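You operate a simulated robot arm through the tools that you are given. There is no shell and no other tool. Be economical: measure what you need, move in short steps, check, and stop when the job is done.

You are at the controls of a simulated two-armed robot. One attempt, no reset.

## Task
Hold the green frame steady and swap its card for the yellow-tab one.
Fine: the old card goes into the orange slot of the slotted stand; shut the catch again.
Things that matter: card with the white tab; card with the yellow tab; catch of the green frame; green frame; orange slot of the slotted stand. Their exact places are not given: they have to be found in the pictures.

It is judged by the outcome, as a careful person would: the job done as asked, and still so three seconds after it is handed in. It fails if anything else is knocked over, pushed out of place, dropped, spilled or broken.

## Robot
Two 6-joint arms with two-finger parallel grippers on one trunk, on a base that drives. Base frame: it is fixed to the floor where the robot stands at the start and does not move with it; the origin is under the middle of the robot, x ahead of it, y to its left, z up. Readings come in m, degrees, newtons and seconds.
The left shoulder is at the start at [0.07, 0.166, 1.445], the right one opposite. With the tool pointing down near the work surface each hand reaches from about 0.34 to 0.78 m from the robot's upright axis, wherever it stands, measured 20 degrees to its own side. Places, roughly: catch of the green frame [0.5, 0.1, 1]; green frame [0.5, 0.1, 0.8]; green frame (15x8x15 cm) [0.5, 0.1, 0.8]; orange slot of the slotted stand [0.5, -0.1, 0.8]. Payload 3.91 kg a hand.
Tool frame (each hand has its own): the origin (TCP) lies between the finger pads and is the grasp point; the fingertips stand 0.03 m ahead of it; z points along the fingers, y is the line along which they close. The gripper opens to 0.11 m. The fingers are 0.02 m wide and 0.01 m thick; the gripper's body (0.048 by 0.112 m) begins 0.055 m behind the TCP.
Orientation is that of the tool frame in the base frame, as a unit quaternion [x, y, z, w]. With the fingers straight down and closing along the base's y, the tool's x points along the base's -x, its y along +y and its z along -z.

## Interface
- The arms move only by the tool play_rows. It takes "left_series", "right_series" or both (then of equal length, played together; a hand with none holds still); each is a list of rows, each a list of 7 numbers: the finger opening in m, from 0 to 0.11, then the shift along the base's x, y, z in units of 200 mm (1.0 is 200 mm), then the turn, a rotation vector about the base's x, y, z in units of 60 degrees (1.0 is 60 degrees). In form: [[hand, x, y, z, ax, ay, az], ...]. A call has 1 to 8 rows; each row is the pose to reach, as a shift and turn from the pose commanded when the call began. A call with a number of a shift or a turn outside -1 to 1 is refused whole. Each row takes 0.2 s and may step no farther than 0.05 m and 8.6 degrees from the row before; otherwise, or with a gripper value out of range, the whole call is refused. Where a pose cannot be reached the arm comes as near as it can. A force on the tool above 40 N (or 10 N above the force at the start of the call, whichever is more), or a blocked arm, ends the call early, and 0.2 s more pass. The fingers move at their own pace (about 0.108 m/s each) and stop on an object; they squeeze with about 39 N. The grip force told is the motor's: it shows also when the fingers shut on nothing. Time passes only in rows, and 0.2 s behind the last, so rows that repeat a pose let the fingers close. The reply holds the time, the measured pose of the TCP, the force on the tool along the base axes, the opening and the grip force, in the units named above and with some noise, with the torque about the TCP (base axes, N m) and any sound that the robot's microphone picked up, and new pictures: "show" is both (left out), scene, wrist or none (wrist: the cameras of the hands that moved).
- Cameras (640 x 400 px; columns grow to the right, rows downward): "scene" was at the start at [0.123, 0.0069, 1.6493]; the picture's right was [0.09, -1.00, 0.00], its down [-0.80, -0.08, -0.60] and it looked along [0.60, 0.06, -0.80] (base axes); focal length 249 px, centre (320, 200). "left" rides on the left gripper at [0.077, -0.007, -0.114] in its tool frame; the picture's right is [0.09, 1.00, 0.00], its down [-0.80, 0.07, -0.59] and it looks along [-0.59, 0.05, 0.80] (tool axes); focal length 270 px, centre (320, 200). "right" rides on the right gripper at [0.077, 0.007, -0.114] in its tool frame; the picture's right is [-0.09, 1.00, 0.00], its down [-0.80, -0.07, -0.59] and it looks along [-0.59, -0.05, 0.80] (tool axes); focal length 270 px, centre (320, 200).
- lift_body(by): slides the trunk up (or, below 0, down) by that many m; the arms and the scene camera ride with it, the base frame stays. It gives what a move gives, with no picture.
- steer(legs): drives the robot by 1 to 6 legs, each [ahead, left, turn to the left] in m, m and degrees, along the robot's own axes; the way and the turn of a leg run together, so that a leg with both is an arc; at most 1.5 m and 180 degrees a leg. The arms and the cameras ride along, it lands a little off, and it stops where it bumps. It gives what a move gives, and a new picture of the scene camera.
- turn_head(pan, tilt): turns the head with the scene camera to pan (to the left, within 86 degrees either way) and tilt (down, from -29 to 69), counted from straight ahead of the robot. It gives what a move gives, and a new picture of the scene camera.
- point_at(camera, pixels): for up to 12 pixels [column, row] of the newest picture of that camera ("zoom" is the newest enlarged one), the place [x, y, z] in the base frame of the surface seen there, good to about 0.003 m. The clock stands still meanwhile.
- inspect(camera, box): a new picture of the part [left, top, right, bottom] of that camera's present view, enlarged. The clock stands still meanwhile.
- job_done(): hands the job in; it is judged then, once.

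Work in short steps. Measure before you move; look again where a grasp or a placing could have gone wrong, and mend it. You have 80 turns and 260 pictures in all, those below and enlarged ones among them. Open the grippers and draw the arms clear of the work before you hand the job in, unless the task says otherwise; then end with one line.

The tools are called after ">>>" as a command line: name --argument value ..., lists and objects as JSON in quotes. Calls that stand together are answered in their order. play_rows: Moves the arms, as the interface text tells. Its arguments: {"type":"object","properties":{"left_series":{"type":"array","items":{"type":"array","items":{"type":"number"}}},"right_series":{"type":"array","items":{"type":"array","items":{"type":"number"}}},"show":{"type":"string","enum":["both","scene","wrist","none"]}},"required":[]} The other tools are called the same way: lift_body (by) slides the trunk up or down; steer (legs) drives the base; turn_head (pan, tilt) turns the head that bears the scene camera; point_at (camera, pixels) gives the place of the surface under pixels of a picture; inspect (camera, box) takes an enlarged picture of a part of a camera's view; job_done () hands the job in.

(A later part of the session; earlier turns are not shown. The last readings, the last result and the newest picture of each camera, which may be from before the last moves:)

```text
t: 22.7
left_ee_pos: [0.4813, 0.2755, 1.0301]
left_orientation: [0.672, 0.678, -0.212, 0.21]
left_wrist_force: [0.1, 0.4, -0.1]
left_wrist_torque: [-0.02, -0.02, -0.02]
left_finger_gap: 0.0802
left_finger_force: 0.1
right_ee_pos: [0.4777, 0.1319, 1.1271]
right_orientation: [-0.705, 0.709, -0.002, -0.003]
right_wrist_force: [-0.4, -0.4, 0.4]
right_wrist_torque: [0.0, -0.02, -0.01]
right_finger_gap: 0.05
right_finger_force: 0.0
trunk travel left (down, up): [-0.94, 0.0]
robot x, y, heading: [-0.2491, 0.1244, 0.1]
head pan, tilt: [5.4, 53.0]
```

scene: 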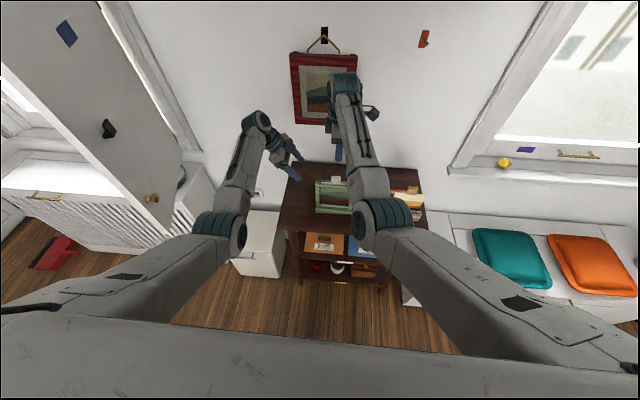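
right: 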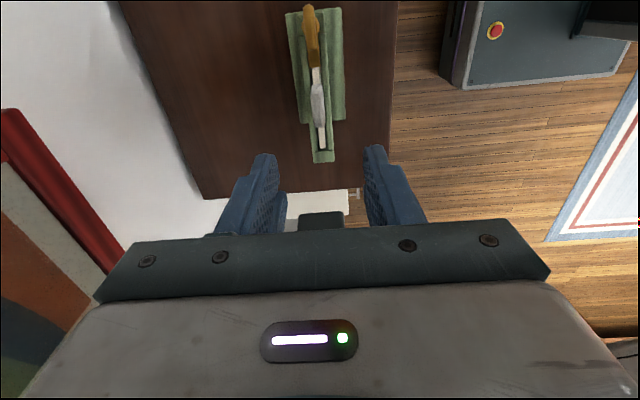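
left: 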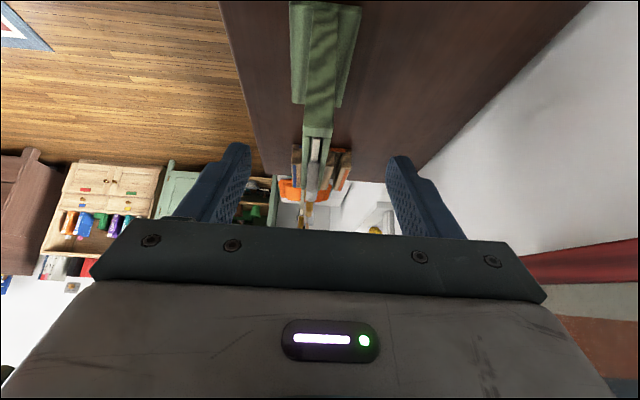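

The tilt is clean and the post is centred between the fingers. I check that the frame hasn't moved, then descend diagonally.

>>> point_at --camera "left" --pixels '[[304, 131], [331, 131], [318, 134], [304, 115], [335, 115]]'

>>> play_rows --left_series '[[0.08, 0, -0.12, -0.17, 0, 0, 0], [0.08, 0, -0.24, -0.34, 0, 0, 0], [0.08, 0, -0.36, -0.49, 0, 0, 0], [0.08, 0, -0.36, -0.49, 0, 0, 0]]' --show "both"

```text
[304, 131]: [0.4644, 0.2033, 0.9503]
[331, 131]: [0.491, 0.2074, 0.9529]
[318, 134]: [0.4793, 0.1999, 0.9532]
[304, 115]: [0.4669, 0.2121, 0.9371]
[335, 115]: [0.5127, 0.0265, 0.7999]
```

```text
t: 23.7
left_ee_pos: [0.481, 0.2032, 0.932]
left_orientation: [0.672, 0.678, -0.211, 0.211]
left_wrist_force: [0.2, -0.4, -1.0]
left_wrist_torque: [-0.03, 0.01, -0.03]
left_finger_gap: 0.0798
left_finger_force: 0.1
right_ee_pos: [0.4774, 0.1328, 1.1274]
right_orientation: [-0.705, 0.709, -0.002, -0.004]
right_wrist_force: [0.9, -0.6, -0.7]
right_wrist_torque: [0.0, -0.01, -0.03]
right_finger_gap: 0.0499
right_finger_force: 0.0
trunk travel left (down, up): [-0.94, 0.0]
robot x, y, heading: [-0.2451, 0.1314, 0.1]
head pan, tilt: [5.4, 53.0]
```

scene: 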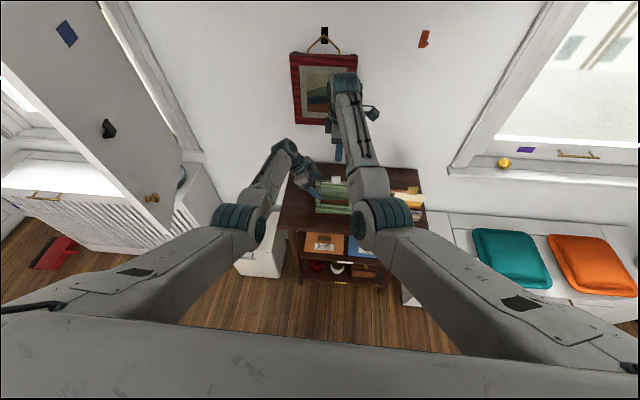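
left: 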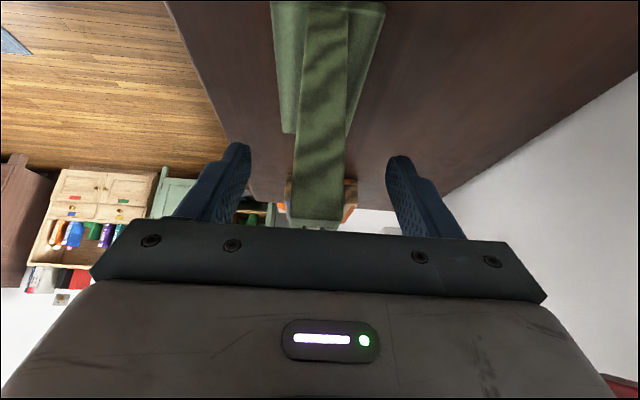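

I close the left hand on the post and bring the right hand above the catch.

>>> play_rows --left_series '[[0.06, -0.007, 0, 0, 0, 0, 0], [0.04, -0.007, 0, 0, 0, 0, 0], [0.02, -0.007, 0, 0, 0, 0, 0], [0.0, -0.007, 0, 0, 0, 0, 0], [0.0, -0.007, 0, 0, 0, 0, 0]]' --right_series '[[0.05, 0.006, -0.15, 0, 0, 0, 0], [0.05, 0.006, -0.32, 0, 0, 0, 0], [0.05, 0.006, -0.32, -0.15, 0, 0, 0], [0.05, 0.006, -0.32, -0.3, 0, 0, 0], [0.05, 0.006, -0.32, -0.385, 0, 0, 0]]'

>>> inspect --camera "right" --box '[240, 100, 400, 230]'

```text
t: 24.9
left_ee_pos: [0.4796, 0.2037, 0.9335]
left_orientation: [0.673, 0.678, -0.211, 0.21]
left_wrist_force: [-0.1, -0.5, -0.6]
left_wrist_torque: [0.22, -0.16, -0.04]
left_finger_gap: 0.0259
left_finger_force: 38.8
right_ee_pos: [0.4786, 0.068, 1.0495]
right_orientation: [-0.705, 0.709, -0.002, -0.002]
right_wrist_force: [0.1, 0.0, -0.7]
right_wrist_torque: [-0.07, 0.04, -0.02]
right_finger_gap: 0.0498
right_finger_force: 0.0
trunk travel left (down, up): [-0.94, 0.0]
robot x, y, heading: [-0.2469, 0.1305, -0.2]
head pan, tilt: [5.4, 53.0]
```

scene: 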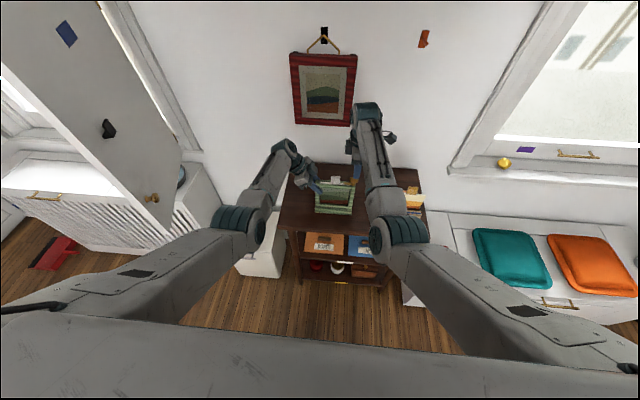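
right: 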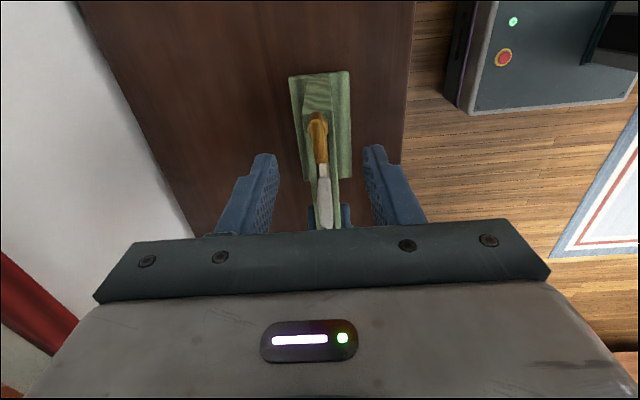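
left: 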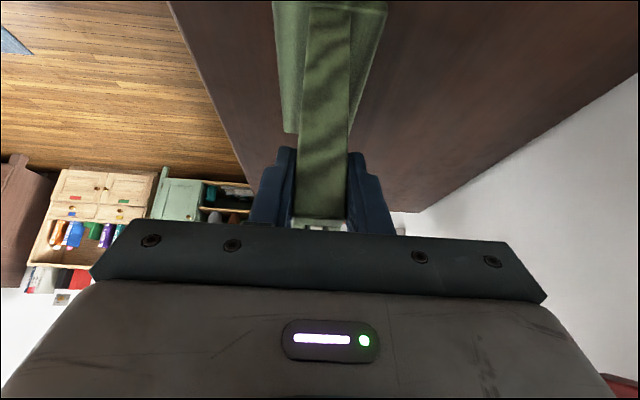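

```text
3.08 times, centred on (320, 165) of right
```

zoom: 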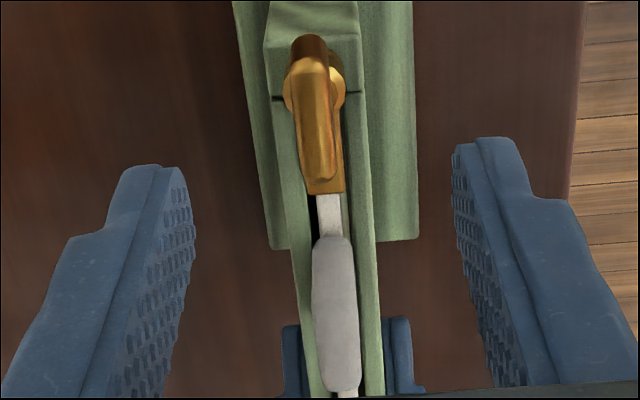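

The frame is held again. I re-measure the knob and tab from this zoom.

>>> point_at --camera "zoom" --pixels '[[310, 45], [315, 80], [318, 140], [322, 175], [290, 90], [342, 90], [326, 188], [335, 245], [338, 310], [338, 380], [318, 330], [356, 330]]'

```text
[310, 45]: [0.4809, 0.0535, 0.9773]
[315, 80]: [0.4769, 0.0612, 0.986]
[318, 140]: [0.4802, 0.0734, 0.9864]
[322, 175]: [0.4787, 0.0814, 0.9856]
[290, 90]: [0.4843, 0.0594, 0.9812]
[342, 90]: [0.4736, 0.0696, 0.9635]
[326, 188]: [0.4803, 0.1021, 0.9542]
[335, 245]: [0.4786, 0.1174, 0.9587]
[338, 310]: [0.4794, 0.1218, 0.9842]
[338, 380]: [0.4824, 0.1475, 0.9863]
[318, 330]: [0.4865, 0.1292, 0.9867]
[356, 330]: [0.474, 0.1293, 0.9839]
```

The knob centre is (0.479,0.0685), right under the TCP. I descend to z≈0.998 and close on the bar.

>>> play_rows --right_series '[[0.05, 0.002, 0.002, -0.13, 0, 0, 0], [0.05, 0.002, 0.002, -0.2575, 0, 0, 0], [0.03, 0.002, 0.002, -0.2575, 0, 0, 0], [0.01, 0.002, 0.002, -0.2575, 0, 0, 0], [0.0, 0.002, 0.002, -0.2575, 0, 0, 0], [0.0, 0.002, 0.002, -0.2575, 0, 0, 0]]' --show "wrist"

>>> inspect --camera "right" --box '[240, 100, 400, 230]'

```text
t: 26.3
left_ee_pos: [0.4796, 0.2038, 0.9329]
left_orientation: [0.672, 0.678, -0.211, 0.211]
left_wrist_force: [-8.6, 1.2, 4.8]
left_wrist_torque: [-0.2, -0.4, -1.03]
left_finger_gap: 0.0262
left_finger_force: 38.6
right_ee_pos: [0.4789, 0.07, 0.9987]
right_orientation: [-0.706, 0.708, -0.003, -0.003]
right_wrist_force: [7.7, 0.7, -1.2]
right_wrist_torque: [0.04, -0.15, 0.02]
right_finger_gap: 0.0079
right_finger_force: 38.8
trunk travel left (down, up): [-0.94, 0.0]
robot x, y, heading: [-0.2489, 0.1293, 0.2]
head pan, tilt: [5.4, 53.0]
```

right: 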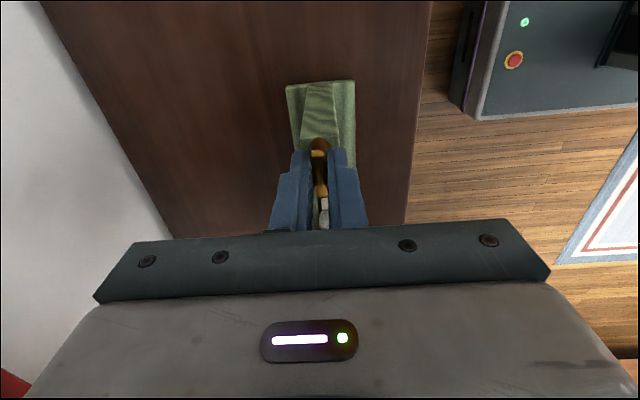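

```text
3.08 times, centred on (320, 165) of right
```

zoom: 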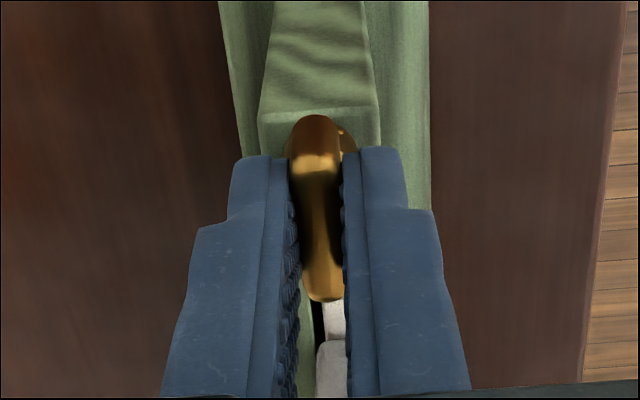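

The knob is gripped (gap 0.008). I turn it clockwise by 24° as a trial and watch the torque.

>>> play_rows --right_series '[[0.0, 0, 0, 0, 0, 0, -0.1], [0.0, 0, 0, 0, 0, 0, -0.2], [0.0, 0, 0, 0, 0, 0, -0.3], [0.0, 0, 0, 0, 0, 0, -0.4]]' --show "wrist"

>>> inspect --camera "right" --box '[240, 100, 400, 230]'

```text
t: 27.3
left_ee_pos: [0.4796, 0.2041, 0.932]
left_orientation: [0.673, 0.678, -0.211, 0.21]
left_wrist_force: [4.1, -0.5, 0.4]
left_wrist_torque: [-0.02, 0.36, -0.88]
left_finger_gap: 0.0261
left_finger_force: 39.2
right_ee_pos: [0.4776, 0.0684, 0.9987]
right_orientation: [-0.543, 0.84, -0.002, -0.004]
right_wrist_force: [-5.6, -1.0, 3.7]
right_wrist_torque: [-0.05, -0.02, 1.37]
right_finger_gap: 0.0167
right_finger_force: 38.9
trunk travel left (down, up): [-0.94, 0.0]
robot x, y, heading: [-0.2448, 0.1274, -0.0]
head pan, tilt: [5.4, 53.0]
```

right: 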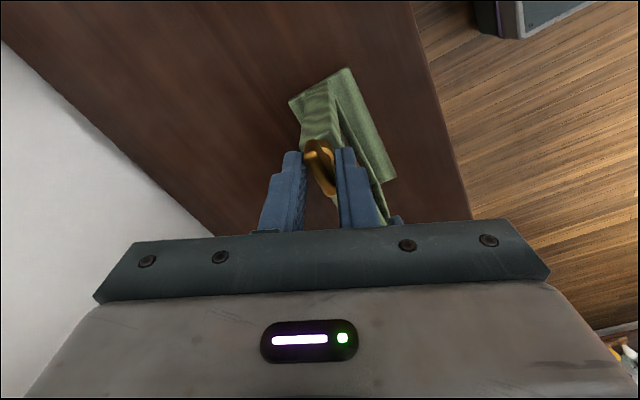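

```text
3.08 times, centred on (320, 165) of right
```

zoom: 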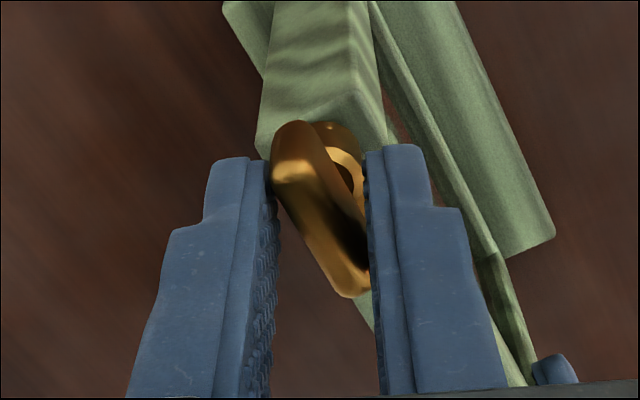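

The knob didn't follow: torque rose to 1.4 N·m and the fingers spread, so that direction is a stop. I turn back and try counter-clockwise.

>>> play_rows --right_series '[[0.0, 0, 0, 0, 0, 0, 0.14], [0.0, 0, 0, 0, 0, 0, 0.28], [0.0, 0, 0, 0, 0, 0, 0.4], [0.0, 0, 0, 0, 0, 0, 0.5], [0.0, 0, 0, 0, 0, 0, 0.6], [0.0, 0, 0, 0, 0, 0, 0.7], [0.0, 0, 0, 0, 0, 0, 0.8]]' --show "wrist"

>>> inspect --camera "right" --box '[240, 100, 400, 230]'

```text
t: 28.9
left_ee_pos: [0.4801, 0.2027, 0.9321]
left_orientation: [0.673, 0.677, -0.212, 0.21]
left_wrist_force: [-7.8, -0.8, 4.0]
left_wrist_torque: [0.06, -0.53, -0.98]
left_finger_gap: 0.0261
left_finger_force: 38.9
right_ee_pos: [0.4786, 0.0689, 0.9989]
right_orientation: [0.838, -0.546, 0.003, 0.002]
right_wrist_force: [7.5, 2.7, -0.2]
right_wrist_torque: [0.05, -0.2, -0.06]
right_finger_gap: 0.0081
right_finger_force: 38.9
trunk travel left (down, up): [-0.94, 0.0]
robot x, y, heading: [-0.2523, 0.1298, 0.0]
head pan, tilt: [5.4, 53.0]
```

right: 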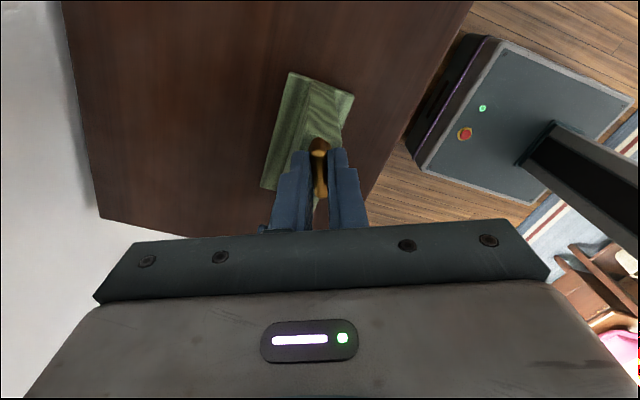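

```text
3.08 times, centred on (320, 165) of right
```

zoom: 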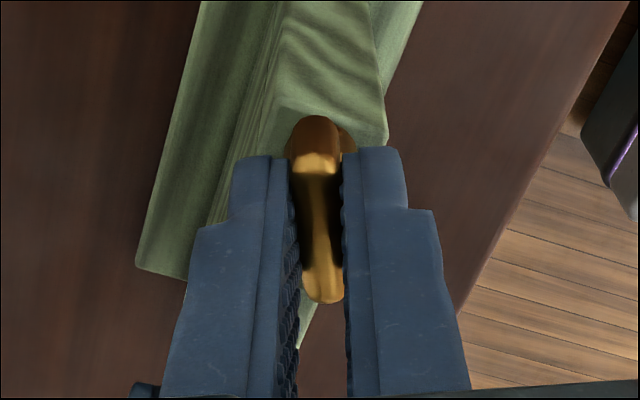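

The knob turns freely counter-clockwise (24° so far, gap 0.008). I carry on with another 57°.

>>> play_rows --right_series '[[0.0, 0, 0, 0, 0, 0, 0.14], [0.0, 0, 0, 0, 0, 0, 0.28], [0.0, 0, 0, 0, 0, 0, 0.42], [0.0, 0, 0, 0, 0, 0, 0.56], [0.0, 0, 0, 0, 0, 0, 0.7], [0.0, 0, 0, 0, 0, 0, 0.84], [0.0, 0, 0, 0, 0, 0, 0.96]]' --show "both"

>>> inspect --camera "right" --box '[240, 100, 400, 230]'

>>> inspect --camera "scene" --box '[300, 160, 380, 220]'

```text
t: 30.5
left_ee_pos: [0.479, 0.2032, 0.9313]
left_orientation: [0.672, 0.678, -0.211, 0.21]
left_wrist_force: [-9.4, -9.7, 3.8]
left_wrist_torque: [0.36, 0.11, -1.2]
left_finger_gap: 0.0259
left_finger_force: 38.9
right_ee_pos: [0.4795, 0.0697, 0.9989]
right_orientation: [0.997, -0.075, 0.003, 0.0]
right_wrist_force: [8.8, 11.6, -0.9]
right_wrist_torque: [0.21, -0.46, 0.0]
right_finger_gap: 0.0081
right_finger_force: 38.7
trunk travel left (down, up): [-0.94, 0.0]
robot x, y, heading: [-0.2494, 0.1266, -0.0]
head pan, tilt: [5.4, 53.0]
```

scene: 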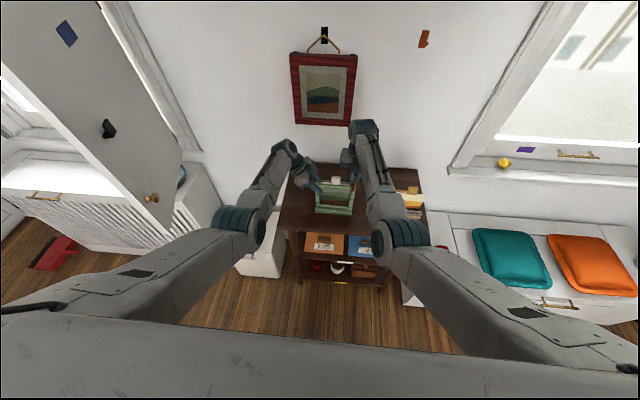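
right: 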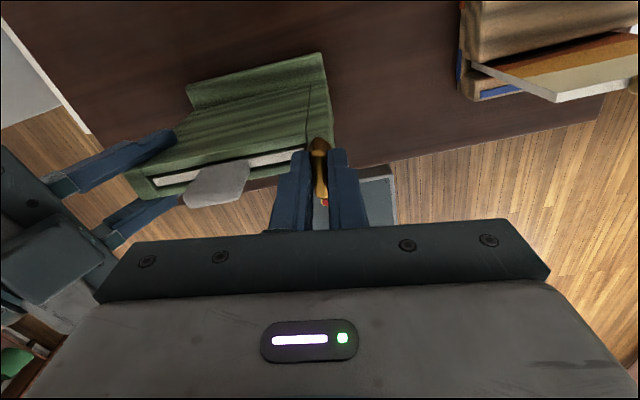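

```text
3.08 times, centred on (320, 165) of right
```

zoom: 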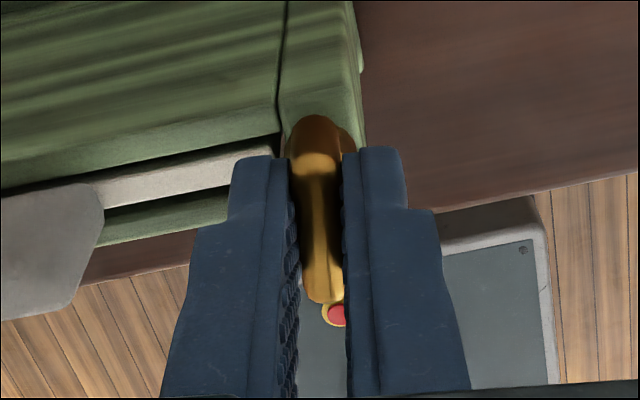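

```text
6.67 times, centred on (340, 190) of scene
```

zoom: 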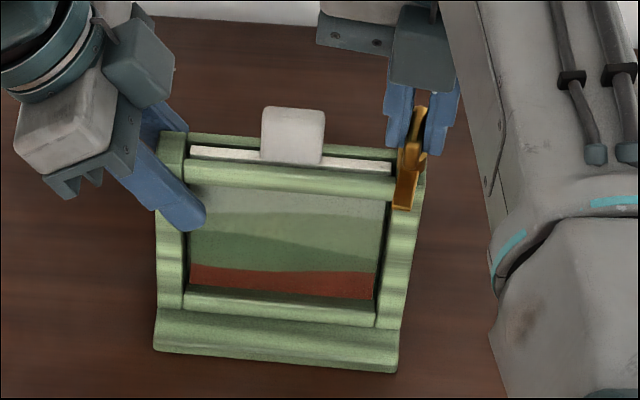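

The catch arm now points to the front, clear of the card (zoom at 405,185). I add 6° more, release, lift, and begin turning back toward the tab grasp orientation.

>>> play_rows --right_series '[[0.0, 0, 0, 0, 0, 0, 0.1], [0.03, 0, 0, 0, 0, 0, 0.1], [0.05, 0, 0, 0, 0, 0, 0.1], [0.05, 0, 0, 0.15, 0, 0, 0.1], [0.05, 0, 0, 0.35, 0, 0, 0], [0.05, 0, 0, 0.35, 0, 0, -0.14], [0.05, 0, 0, 0.35, 0, 0, -0.28], [0.05, 0, 0, 0.35, 0, 0, -0.42]]' --show "none"

>>> play_rows --right_series '[[0.05, 0, 0, 0, 0, 0, -0.14], [0.05, 0, 0, 0, 0, 0, -0.28], [0.05, 0, 0, 0, 0, 0, -0.42], [0.05, 0, 0, 0, 0, 0, -0.56], [0.05, 0, 0, 0, 0, 0, -0.7], [0.05, 0, 0, 0, 0, 0, -0.84], [0.05, 0, 0, 0, 0, 0, -0.94], [0.05, 0, 0, 0, 0, 0, -0.94]]' --show "both"

>>> inspect --camera "right" --box '[240, 90, 400, 230]'

```text
t: 32.3
left_ee_pos: [0.4794, 0.2043, 0.9312]
left_orientation: [0.672, 0.678, -0.211, 0.21]
left_wrist_force: [0.3, 1.5, 0.5]
left_wrist_torque: [0.52, -0.16, 0.06]
left_finger_gap: 0.026
left_finger_force: 39.0
right_ee_pos: [0.4794, 0.07, 1.069]
right_orientation: [0.956, -0.293, 0.002, 0.002]
right_wrist_force: [0.0, 0.4, -0.1]
right_wrist_torque: [0.05, 0.03, -0.03]
right_finger_gap: 0.0501
right_finger_force: 0.2
trunk travel left (down, up): [-0.94, 0.0]
robot x, y, heading: [-0.2476, 0.1278, -0.1]
head pan, tilt: [5.4, 53.0]
```

```text
t: 34.1
left_ee_pos: [0.4795, 0.2044, 0.9326]
left_orientation: [0.673, 0.677, -0.213, 0.21]
left_wrist_force: [0.1, 1.2, -0.9]
left_wrist_torque: [0.3, -0.12, 0.02]
left_finger_gap: 0.0259
left_finger_force: 38.7
right_ee_pos: [0.4798, 0.0689, 1.0683]
right_orientation: [-0.706, 0.709, -0.002, -0.003]
right_wrist_force: [-0.1, -0.2, -0.1]
right_wrist_torque: [-0.01, 0.01, 0.03]
right_finger_gap: 0.0502
right_finger_force: 0.1
trunk travel left (down, up): [-0.94, 0.0]
robot x, y, heading: [-0.249, 0.1288, -0.1]
head pan, tilt: [5.4, 53.0]
```

scene: 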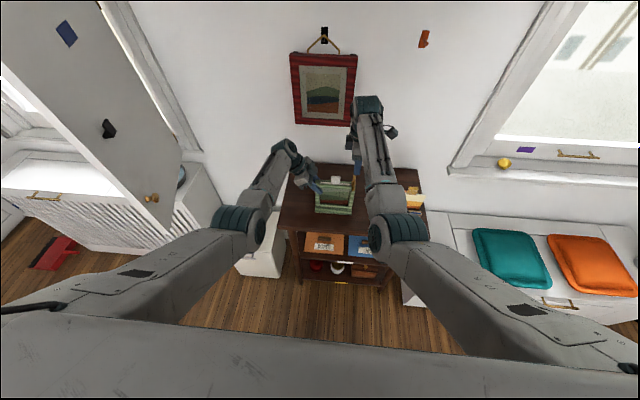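
right: 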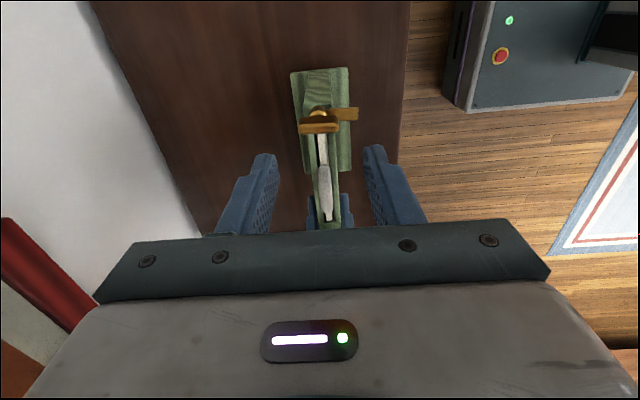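

```text
2.86 times, centred on (320, 160) of right
```

zoom: 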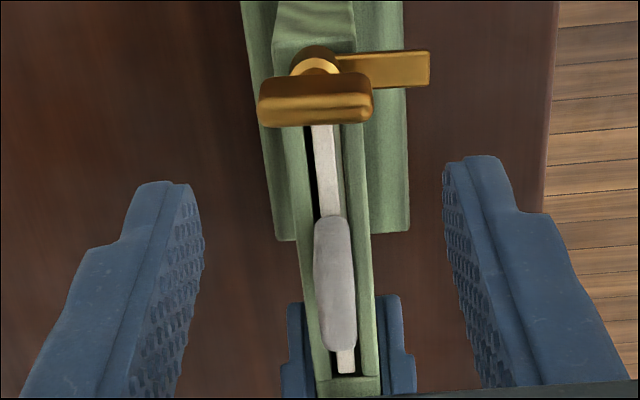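

The catch is open. The tab is at (0.479, 0.133) with top 0.988, so I move over it, descend to z≈0.990 (tips just above the frame bars), and close.

>>> play_rows --right_series '[[0.05, 0, 0.16, 0, 0, 0, 0], [0.05, -0.002, 0.32, 0, 0, 0, 0], [0.05, -0.002, 0.32, -0.2, 0, 0, 0], [0.05, -0.002, 0.32, -0.39, 0, 0, 0], [0.03, -0.002, 0.32, -0.39, 0, 0, 0], [0.01, -0.002, 0.32, -0.39, 0, 0, 0], [0.0, -0.002, 0.32, -0.39, 0, 0, 0], [0.0, -0.002, 0.32, -0.39, 0, 0, 0]]' --show "both"

>>> inspect --camera "scene" --box '[300, 160, 380, 220]'

```text
t: 35.9
left_ee_pos: [0.4796, 0.204, 0.9325]
left_orientation: [0.673, 0.677, -0.212, 0.21]
left_wrist_force: [-1.7, 0.0, 0.1]
left_wrist_torque: [-0.06, 0.04, -0.09]
left_finger_gap: 0.0261
left_finger_force: 38.6
right_ee_pos: [0.4769, 0.1319, 0.9908]
right_orientation: [-0.705, 0.709, -0.002, -0.004]
right_wrist_force: [-1.8, -0.4, 0.9]
right_wrist_torque: [-0.01, -0.01, 0.0]
right_finger_gap: 0.0111
right_finger_force: 38.9
trunk travel left (down, up): [-0.94, 0.0]
robot x, y, heading: [-0.2519, 0.1285, -0.4]
head pan, tilt: [5.4, 53.0]
```

scene: 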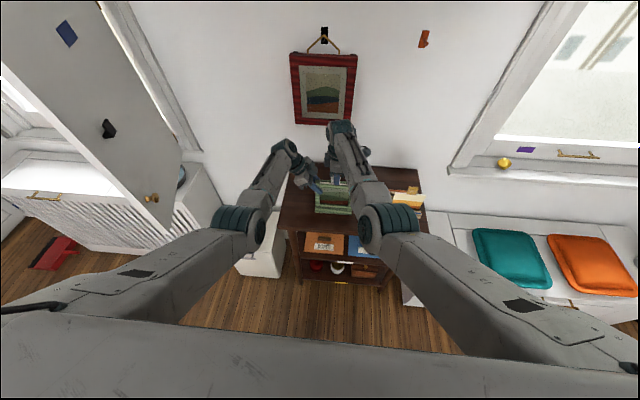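
right: 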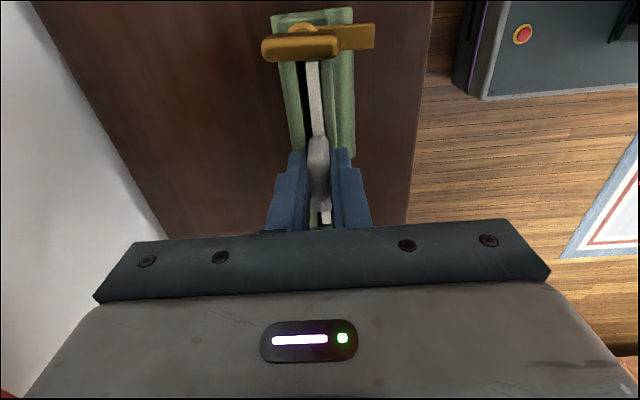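

```text
6.67 times, centred on (340, 190) of scene
```

zoom: 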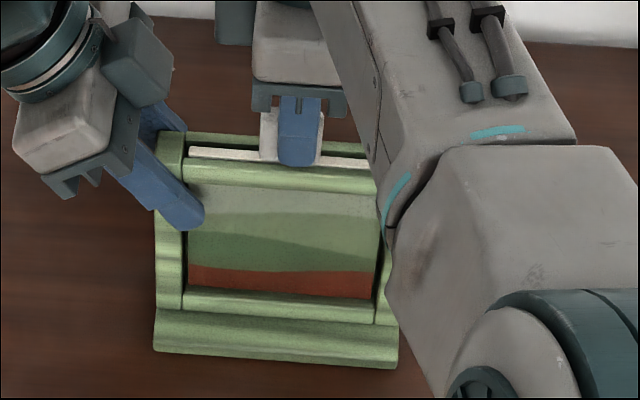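

The tab is gripped (gap 0.011). I lift straight up by 0.135.

>>> play_rows --right_series '[[0.0, 0, 0, 0.1, 0, 0, 0], [0.0, 0, 0, 0.25, 0, 0, 0], [0.0, 0, 0, 0.4, 0, 0, 0], [0.0, 0, 0, 0.55, 0, 0, 0], [0.0, 0, 0, 0.675, 0, 0, 0], [0.0, 0, 0, 0.675, 0, 0, 0]]' --show "both"

>>> inspect --camera "scene" --box '[290, 130, 390, 220]'

```text
t: 37.3
left_ee_pos: [0.4804, 0.2037, 0.932]
left_orientation: [0.672, 0.678, -0.212, 0.21]
left_wrist_force: [-1.2, 0.5, -0.1]
left_wrist_torque: [-0.17, 0.03, -0.12]
left_finger_gap: 0.0259
left_finger_force: 39.0
right_ee_pos: [0.4786, 0.133, 1.1259]
right_orientation: [-0.705, 0.709, -0.002, -0.003]
right_wrist_force: [0.9, 0.3, -1.1]
right_wrist_torque: [-0.01, -0.01, -0.02]
right_finger_gap: 0.0114
right_finger_force: 39.2
trunk travel left (down, up): [-0.94, 0.0]
robot x, y, heading: [-0.2515, 0.1281, 0.2]
head pan, tilt: [5.4, 53.0]
```

scene: 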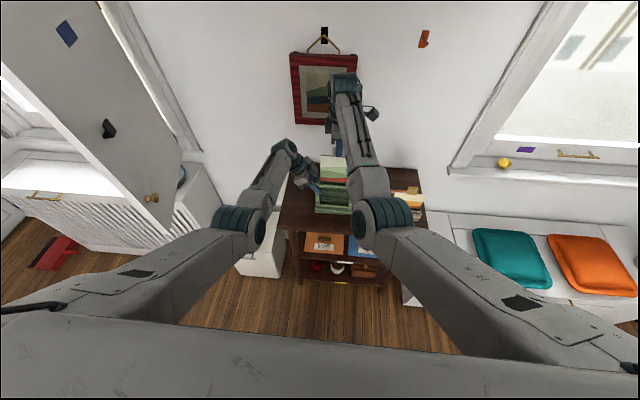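
right: 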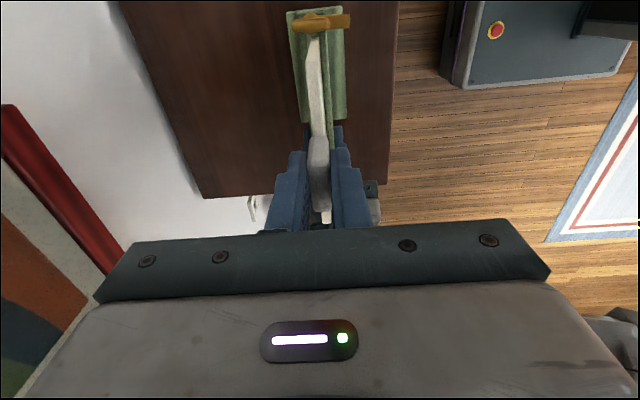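

```text
4.44 times, centred on (340, 175) of scene
```

zoom: 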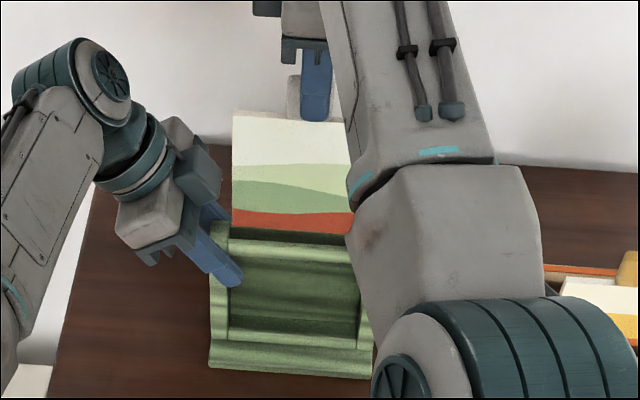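

The card is up. I measure where its bottom edge is relative to the frame top (zoom around (285,225)).

>>> point_at --camera "zoom" --pixels '[[260, 222], [300, 227], [335, 231], [290, 120], [290, 236], [290, 245], [235, 125], [235, 220]]'

```text
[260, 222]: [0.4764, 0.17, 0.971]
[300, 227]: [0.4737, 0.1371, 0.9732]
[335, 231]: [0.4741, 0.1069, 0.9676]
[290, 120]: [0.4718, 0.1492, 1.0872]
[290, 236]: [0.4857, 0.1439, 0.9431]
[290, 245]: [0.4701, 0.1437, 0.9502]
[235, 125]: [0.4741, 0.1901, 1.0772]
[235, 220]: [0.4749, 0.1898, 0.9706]
```

The card bottom is at 0.97, above the frame top (0.951) but below the knob top (0.986). I move first in +x to 0.531, clear of the knob, then sideways toward the stand.

>>> play_rows --right_series '[[0.0, 0.12, 0, 0, 0, 0, 0], [0.0, 0.265, 0, 0, 0, 0, 0], [0.0, 0.265, -0.15, 0, 0, 0, 0], [0.0, 0.265, -0.35, 0, 0, 0, 0], [0.0, 0.265, -0.55, 0, 0, 0, 0], [0.0, 0.265, -0.75, 0, 0, 0, 0], [0.0, 0.265, -0.95, 0, 0, 0, 0]]' --show "none"

>>> play_rows --right_series '[[0.0, 0, -0.15, 0, 0, 0, 0], [0.0, 0, -0.3, 0, 0, 0, 0], [0.0, 0, -0.44, 0, 0, 0, 0], [0.0, 0, -0.44, 0, 0, 0, 0]]' --show "both"

>>> inspect --camera "right" --box '[220, 60, 400, 240]'

```text
t: 38.9
left_ee_pos: [0.4797, 0.2036, 0.9322]
left_orientation: [0.672, 0.678, -0.211, 0.21]
left_wrist_force: [-0.1, 1.0, -0.1]
left_wrist_torque: [-0.03, -0.25, 0.15]
left_finger_gap: 0.0256
left_finger_force: 39.2
right_ee_pos: [0.5327, -0.0581, 1.1256]
right_orientation: [-0.706, 0.708, -0.002, -0.003]
right_wrist_force: [-1.0, 0.0, -0.1]
right_wrist_torque: [-0.04, -0.01, 0.01]
right_finger_gap: 0.0112
right_finger_force: 39.4
trunk travel left (down, up): [-0.94, 0.0]
robot x, y, heading: [-0.2472, 0.1247, 0.1]
head pan, tilt: [5.4, 53.0]
```

```text
t: 39.9
left_ee_pos: [0.4789, 0.2033, 0.9313]
left_orientation: [0.672, 0.678, -0.211, 0.21]
left_wrist_force: [-0.2, -1.2, 0.8]
left_wrist_torque: [0.11, -0.07, -0.01]
left_finger_gap: 0.026
left_finger_force: 39.1
right_ee_pos: [0.5317, -0.1448, 1.1248]
right_orientation: [-0.705, 0.709, -0.003, -0.003]
right_wrist_force: [-0.2, 0.6, -0.4]
right_wrist_torque: [0.0, 0.01, 0.01]
right_finger_gap: 0.011
right_finger_force: 39.3
trunk travel left (down, up): [-0.94, 0.0]
robot x, y, heading: [-0.2486, 0.1323, 0.2]
head pan, tilt: [5.4, 53.0]
```

scene: 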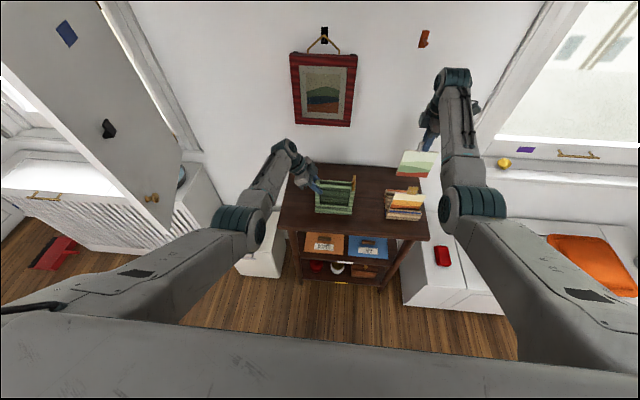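
right: 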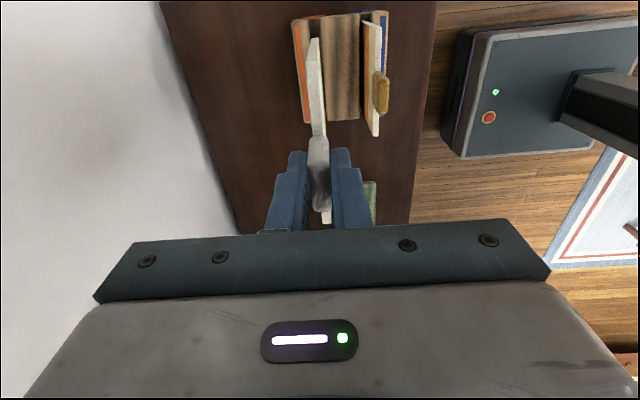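

```text
2.22 times, centred on (310, 150) of right
```

zoom: 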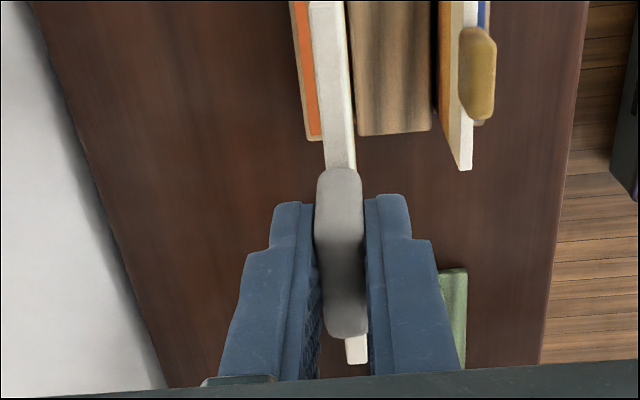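

The card hangs over the orange slot. I check its line and the slot edges with points.

>>> point_at --camera "zoom" --pixels '[[322, 15], [340, 155], [357, 355], [318, 130], [360, 130], [300, 40], [352, 60], [300, 120], [311, 132], [390, 130], [465, 165], [478, 80]]'

>>> inspect --camera "scene" --box '[370, 140, 450, 230]'

```text
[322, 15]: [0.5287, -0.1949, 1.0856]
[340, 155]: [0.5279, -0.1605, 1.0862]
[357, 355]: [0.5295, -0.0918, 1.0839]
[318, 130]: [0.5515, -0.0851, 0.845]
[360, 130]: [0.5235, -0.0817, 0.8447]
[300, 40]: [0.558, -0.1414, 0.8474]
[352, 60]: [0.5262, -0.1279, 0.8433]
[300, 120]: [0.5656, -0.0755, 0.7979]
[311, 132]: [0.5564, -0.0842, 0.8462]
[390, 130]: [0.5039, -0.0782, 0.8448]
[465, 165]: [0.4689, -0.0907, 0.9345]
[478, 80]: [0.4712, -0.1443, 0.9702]
```

```text
4.44 times, centred on (410, 185) of scene
```

zoom: 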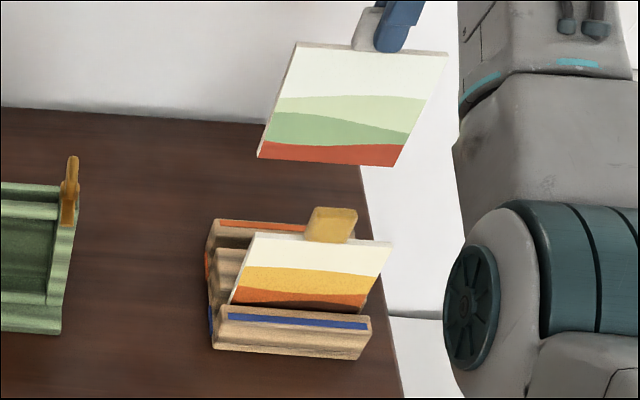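

The card top is at x≈0.529 and y −0.092 to −0.197. The slot centre is about (0.533, −0.1415). I correct by (+0.004, +0.003) and lower until the bottom is just above the ridges (TCP 1.02).

>>> play_rows --right_series '[[0.0, 0.02, 0.015, -0.1, 0, 0, 0], [0.0, 0.02, 0.015, -0.3, 0, 0, 0], [0.0, 0.02, 0.015, -0.5, 0, 0, 0], [0.0, 0.02, 0.015, -0.52, 0, 0, 0], [0.0, 0.02, 0.015, -0.52, 0, 0, 0]]' --show "both"

>>> inspect --camera "scene" --box '[380, 160, 440, 225]'

>>> inspect --camera "right" --box '[250, 40, 410, 140]'

```text
t: 41.1
left_ee_pos: [0.4805, 0.2035, 0.9325]
left_orientation: [0.672, 0.678, -0.212, 0.21]
left_wrist_force: [-1.4, -0.6, 0.6]
left_wrist_torque: [-0.16, -0.02, -0.13]
left_finger_gap: 0.026
left_finger_force: 38.7
right_ee_pos: [0.5348, -0.1418, 1.0207]
right_orientation: [-0.705, 0.709, -0.002, -0.003]
right_wrist_force: [0.1, 0.6, -0.3]
right_wrist_torque: [0.01, -0.04, 0.0]
right_finger_gap: 0.0112
right_finger_force: 39.3
trunk travel left (down, up): [-0.94, 0.0]
robot x, y, heading: [-0.2466, 0.1271, -0.1]
head pan, tilt: [5.4, 53.0]
```

scene: 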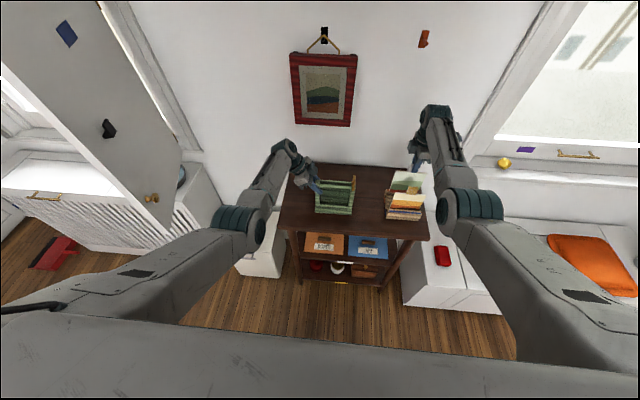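
right: 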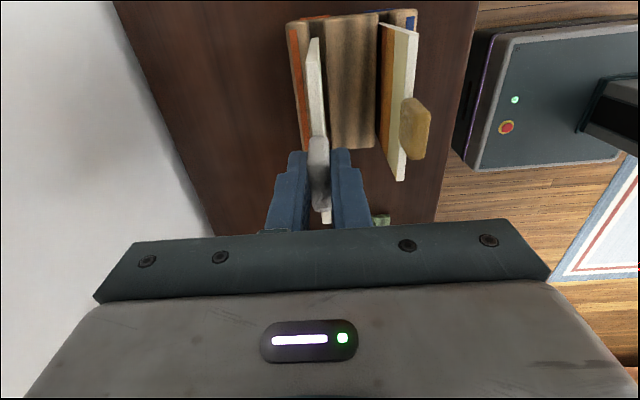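

```text
6.15 times, centred on (410, 192) of scene
```

zoom: 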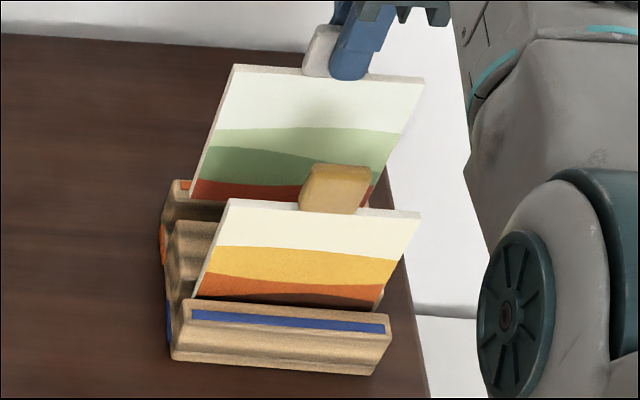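

```text
4.00 times, centred on (330, 90) of right
```

zoom: 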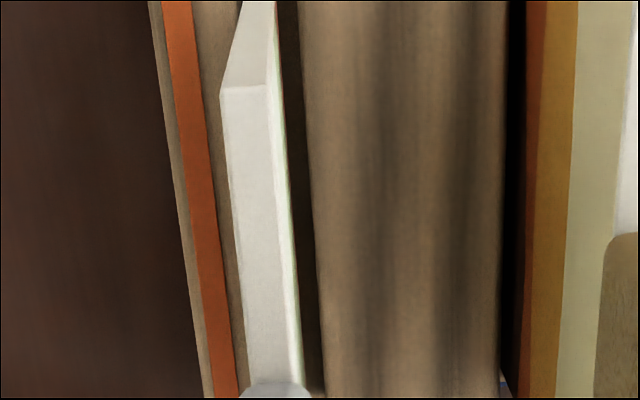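

I measure the bottom front edge of the white card and the slot edges again.

>>> point_at --camera "zoom" --pixels '[[290, 100], [318, 200], [310, 60], [226, 60], [210, 200], [265, 110], [250, 300], [285, 60], [300, 250]]'

>>> point_at --camera "scene" --pixels '[[391, 192], [395, 192], [400, 193], [396, 175], [408, 176], [404, 192.5], [387.5, 191.5], [388, 200], [389, 196.5]]'

```text
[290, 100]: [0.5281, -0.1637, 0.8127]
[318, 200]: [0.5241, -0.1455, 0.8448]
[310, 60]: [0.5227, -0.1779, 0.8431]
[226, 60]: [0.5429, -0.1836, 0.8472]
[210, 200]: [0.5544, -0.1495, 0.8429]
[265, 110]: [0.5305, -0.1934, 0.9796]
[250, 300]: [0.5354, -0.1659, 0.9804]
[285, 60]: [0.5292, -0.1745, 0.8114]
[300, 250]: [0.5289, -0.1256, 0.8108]
```

```text
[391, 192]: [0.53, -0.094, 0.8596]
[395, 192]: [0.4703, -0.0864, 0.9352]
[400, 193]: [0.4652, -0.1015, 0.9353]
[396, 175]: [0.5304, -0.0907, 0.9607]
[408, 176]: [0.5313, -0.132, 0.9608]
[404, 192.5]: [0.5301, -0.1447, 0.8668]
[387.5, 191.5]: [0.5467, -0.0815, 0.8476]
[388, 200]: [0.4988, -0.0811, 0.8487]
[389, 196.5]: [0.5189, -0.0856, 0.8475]
```

The card (x 0.530–0.536) sits centred over the slot opening (0.524–0.542). I lower it 4.7 cm into the slot.

>>> play_rows --right_series '[[0.0, 0, 0, -0.05, 0, 0, 0], [0.0, 0, 0, -0.1, 0, 0, 0], [0.0, 0, 0, -0.15, 0, 0, 0], [0.0, 0, 0, -0.2, 0, 0, 0], [0.0, 0, 0, -0.235, 0, 0, 0], [0.0, 0, 0, -0.235, 0, 0, 0]]' --show "both"

>>> inspect --camera "scene" --box '[380, 160, 440, 225]'

```text
t: 42.5
left_ee_pos: [0.4798, 0.2027, 0.9311]
left_orientation: [0.673, 0.678, -0.211, 0.209]
left_wrist_force: [-1.0, -1.4, -0.3]
left_wrist_torque: [-0.12, 0.02, -0.1]
left_finger_gap: 0.026
left_finger_force: 39.2
right_ee_pos: [0.5348, -0.1427, 0.9739]
right_orientation: [-0.705, 0.709, -0.002, -0.003]
right_wrist_force: [0.5, 0.5, -0.3]
right_wrist_torque: [-0.05, 0.02, -0.01]
right_finger_gap: 0.0111
right_finger_force: 38.9
trunk travel left (down, up): [-0.94, 0.0]
robot x, y, heading: [-0.2485, 0.1291, 0.3]
head pan, tilt: [5.4, 53.0]
```

scene: 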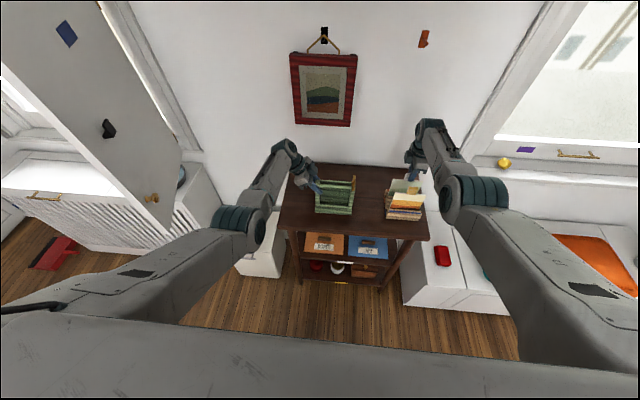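
right: 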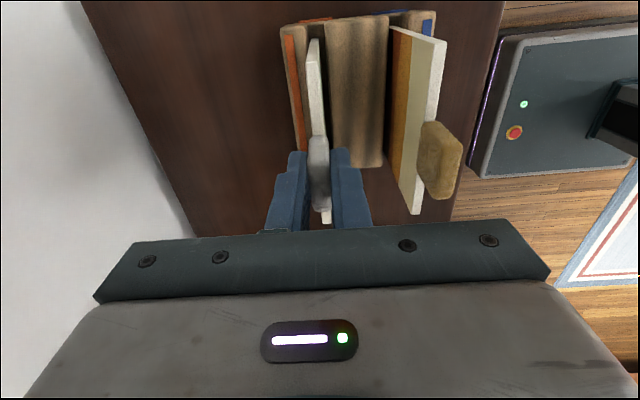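

```text
6.15 times, centred on (410, 192) of scene
```

zoom: 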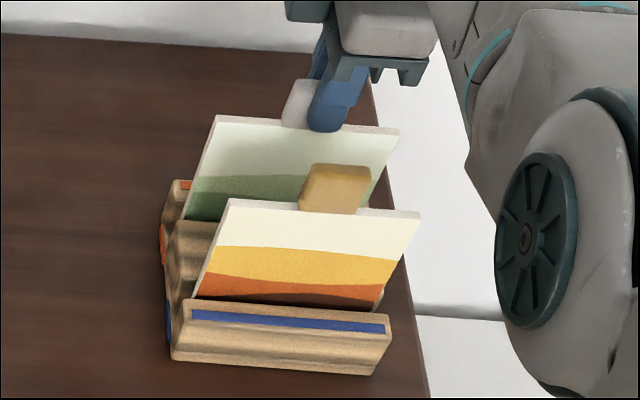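

It's in the slot with no contact force. I lower up to 5 mm more until it touches the floor.

>>> play_rows --right_series '[[0.0, 0, 0, -0.01, 0, 0, 0], [0.0, 0, 0, -0.018, 0, 0, 0], [0.0, 0, 0, -0.026, 0, 0, 0]]' --show "none"

```text
t: 43.3
left_ee_pos: [0.4774, 0.2038, 0.9345]
left_orientation: [0.673, 0.677, -0.21, 0.211]
left_wrist_force: [-0.5, 0.3, 0.4]
left_wrist_torque: [0.25, -0.03, -0.02]
left_finger_gap: 0.0261
left_finger_force: 39.3
right_ee_pos: [0.5342, -0.1423, 0.9738]
right_orientation: [-0.705, 0.709, -0.005, -0.001]
right_wrist_force: [-1.9, -2.0, 20.6]
right_wrist_torque: [-0.01, 0.1, -0.03]
right_finger_gap: 0.0111
right_finger_force: 38.6
trunk travel left (down, up): [-0.94, 0.0]
robot x, y, heading: [-0.2488, 0.1281, 0.3]
head pan, tilt: [5.4, 53.0]
```

It's seated (20 N at z 0.974). I relieve the press, open gently to 4 cm, and lift clear.

>>> play_rows --right_series '[[0.0, 0, 0, 0.02, 0, 0, 0], [0.015, 0, 0, 0.026, 0, 0, 0], [0.03, 0, 0, 0.026, 0, 0, 0], [0.04, 0, 0, 0.026, 0, 0, 0], [0.04, 0, 0, 0.2, 0, 0, 0], [0.04, 0, 0, 0.4, 0, 0, 0], [0.04, 0, 0, 0.5, 0, 0, 0]]' --show "both"

>>> inspect --camera "right" --box '[250, 0, 430, 150]'

>>> inspect --camera "scene" --box '[380, 160, 440, 225]'

```text
t: 44.9
left_ee_pos: [0.479, 0.2038, 0.9314]
left_orientation: [0.673, 0.677, -0.212, 0.209]
left_wrist_force: [0.4, 0.6, 0.2]
left_wrist_torque: [0.13, -0.16, 0.06]
left_finger_gap: 0.0259
left_finger_force: 38.9
right_ee_pos: [0.5354, -0.1413, 1.0687]
right_orientation: [-0.705, 0.709, -0.002, -0.003]
right_wrist_force: [-1.0, -0.1, 0.9]
right_wrist_torque: [-0.01, 0.02, -0.03]
right_finger_gap: 0.04
right_finger_force: 0.0
trunk travel left (down, up): [-0.94, 0.0]
robot x, y, heading: [-0.2495, 0.1266, 0.2]
head pan, tilt: [5.4, 53.0]
```

scene: 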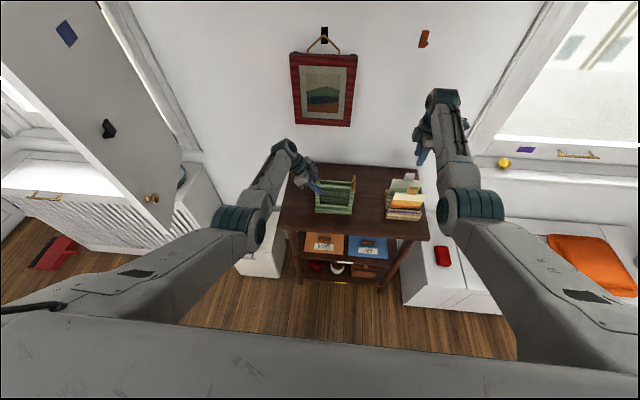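
right: 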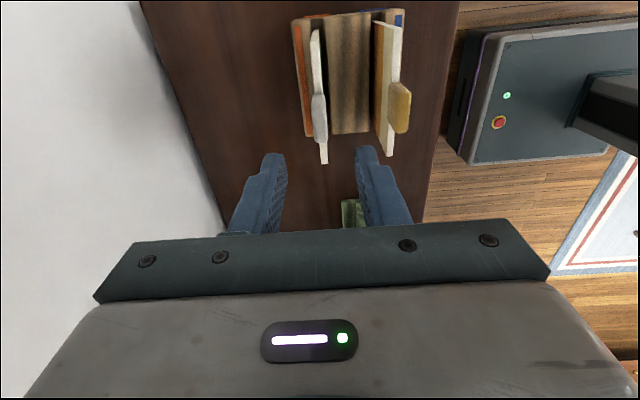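

```text
2.67 times, centred on (340, 75) of right
```

zoom: 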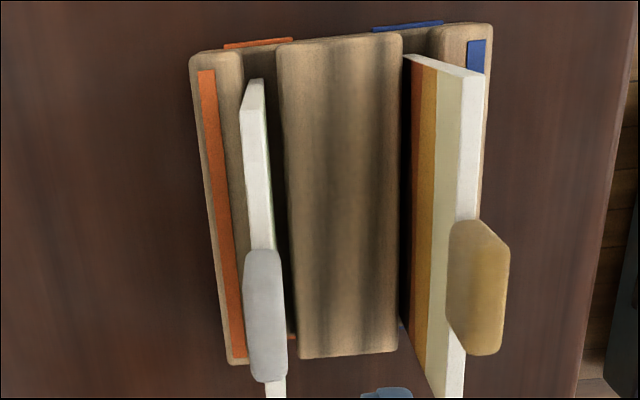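

```text
6.15 times, centred on (410, 192) of scene
```

zoom: 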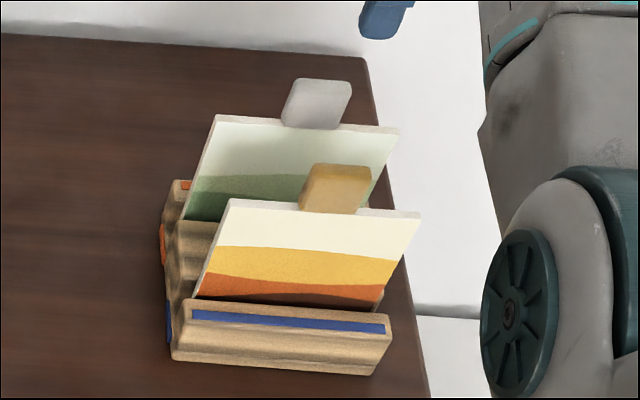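

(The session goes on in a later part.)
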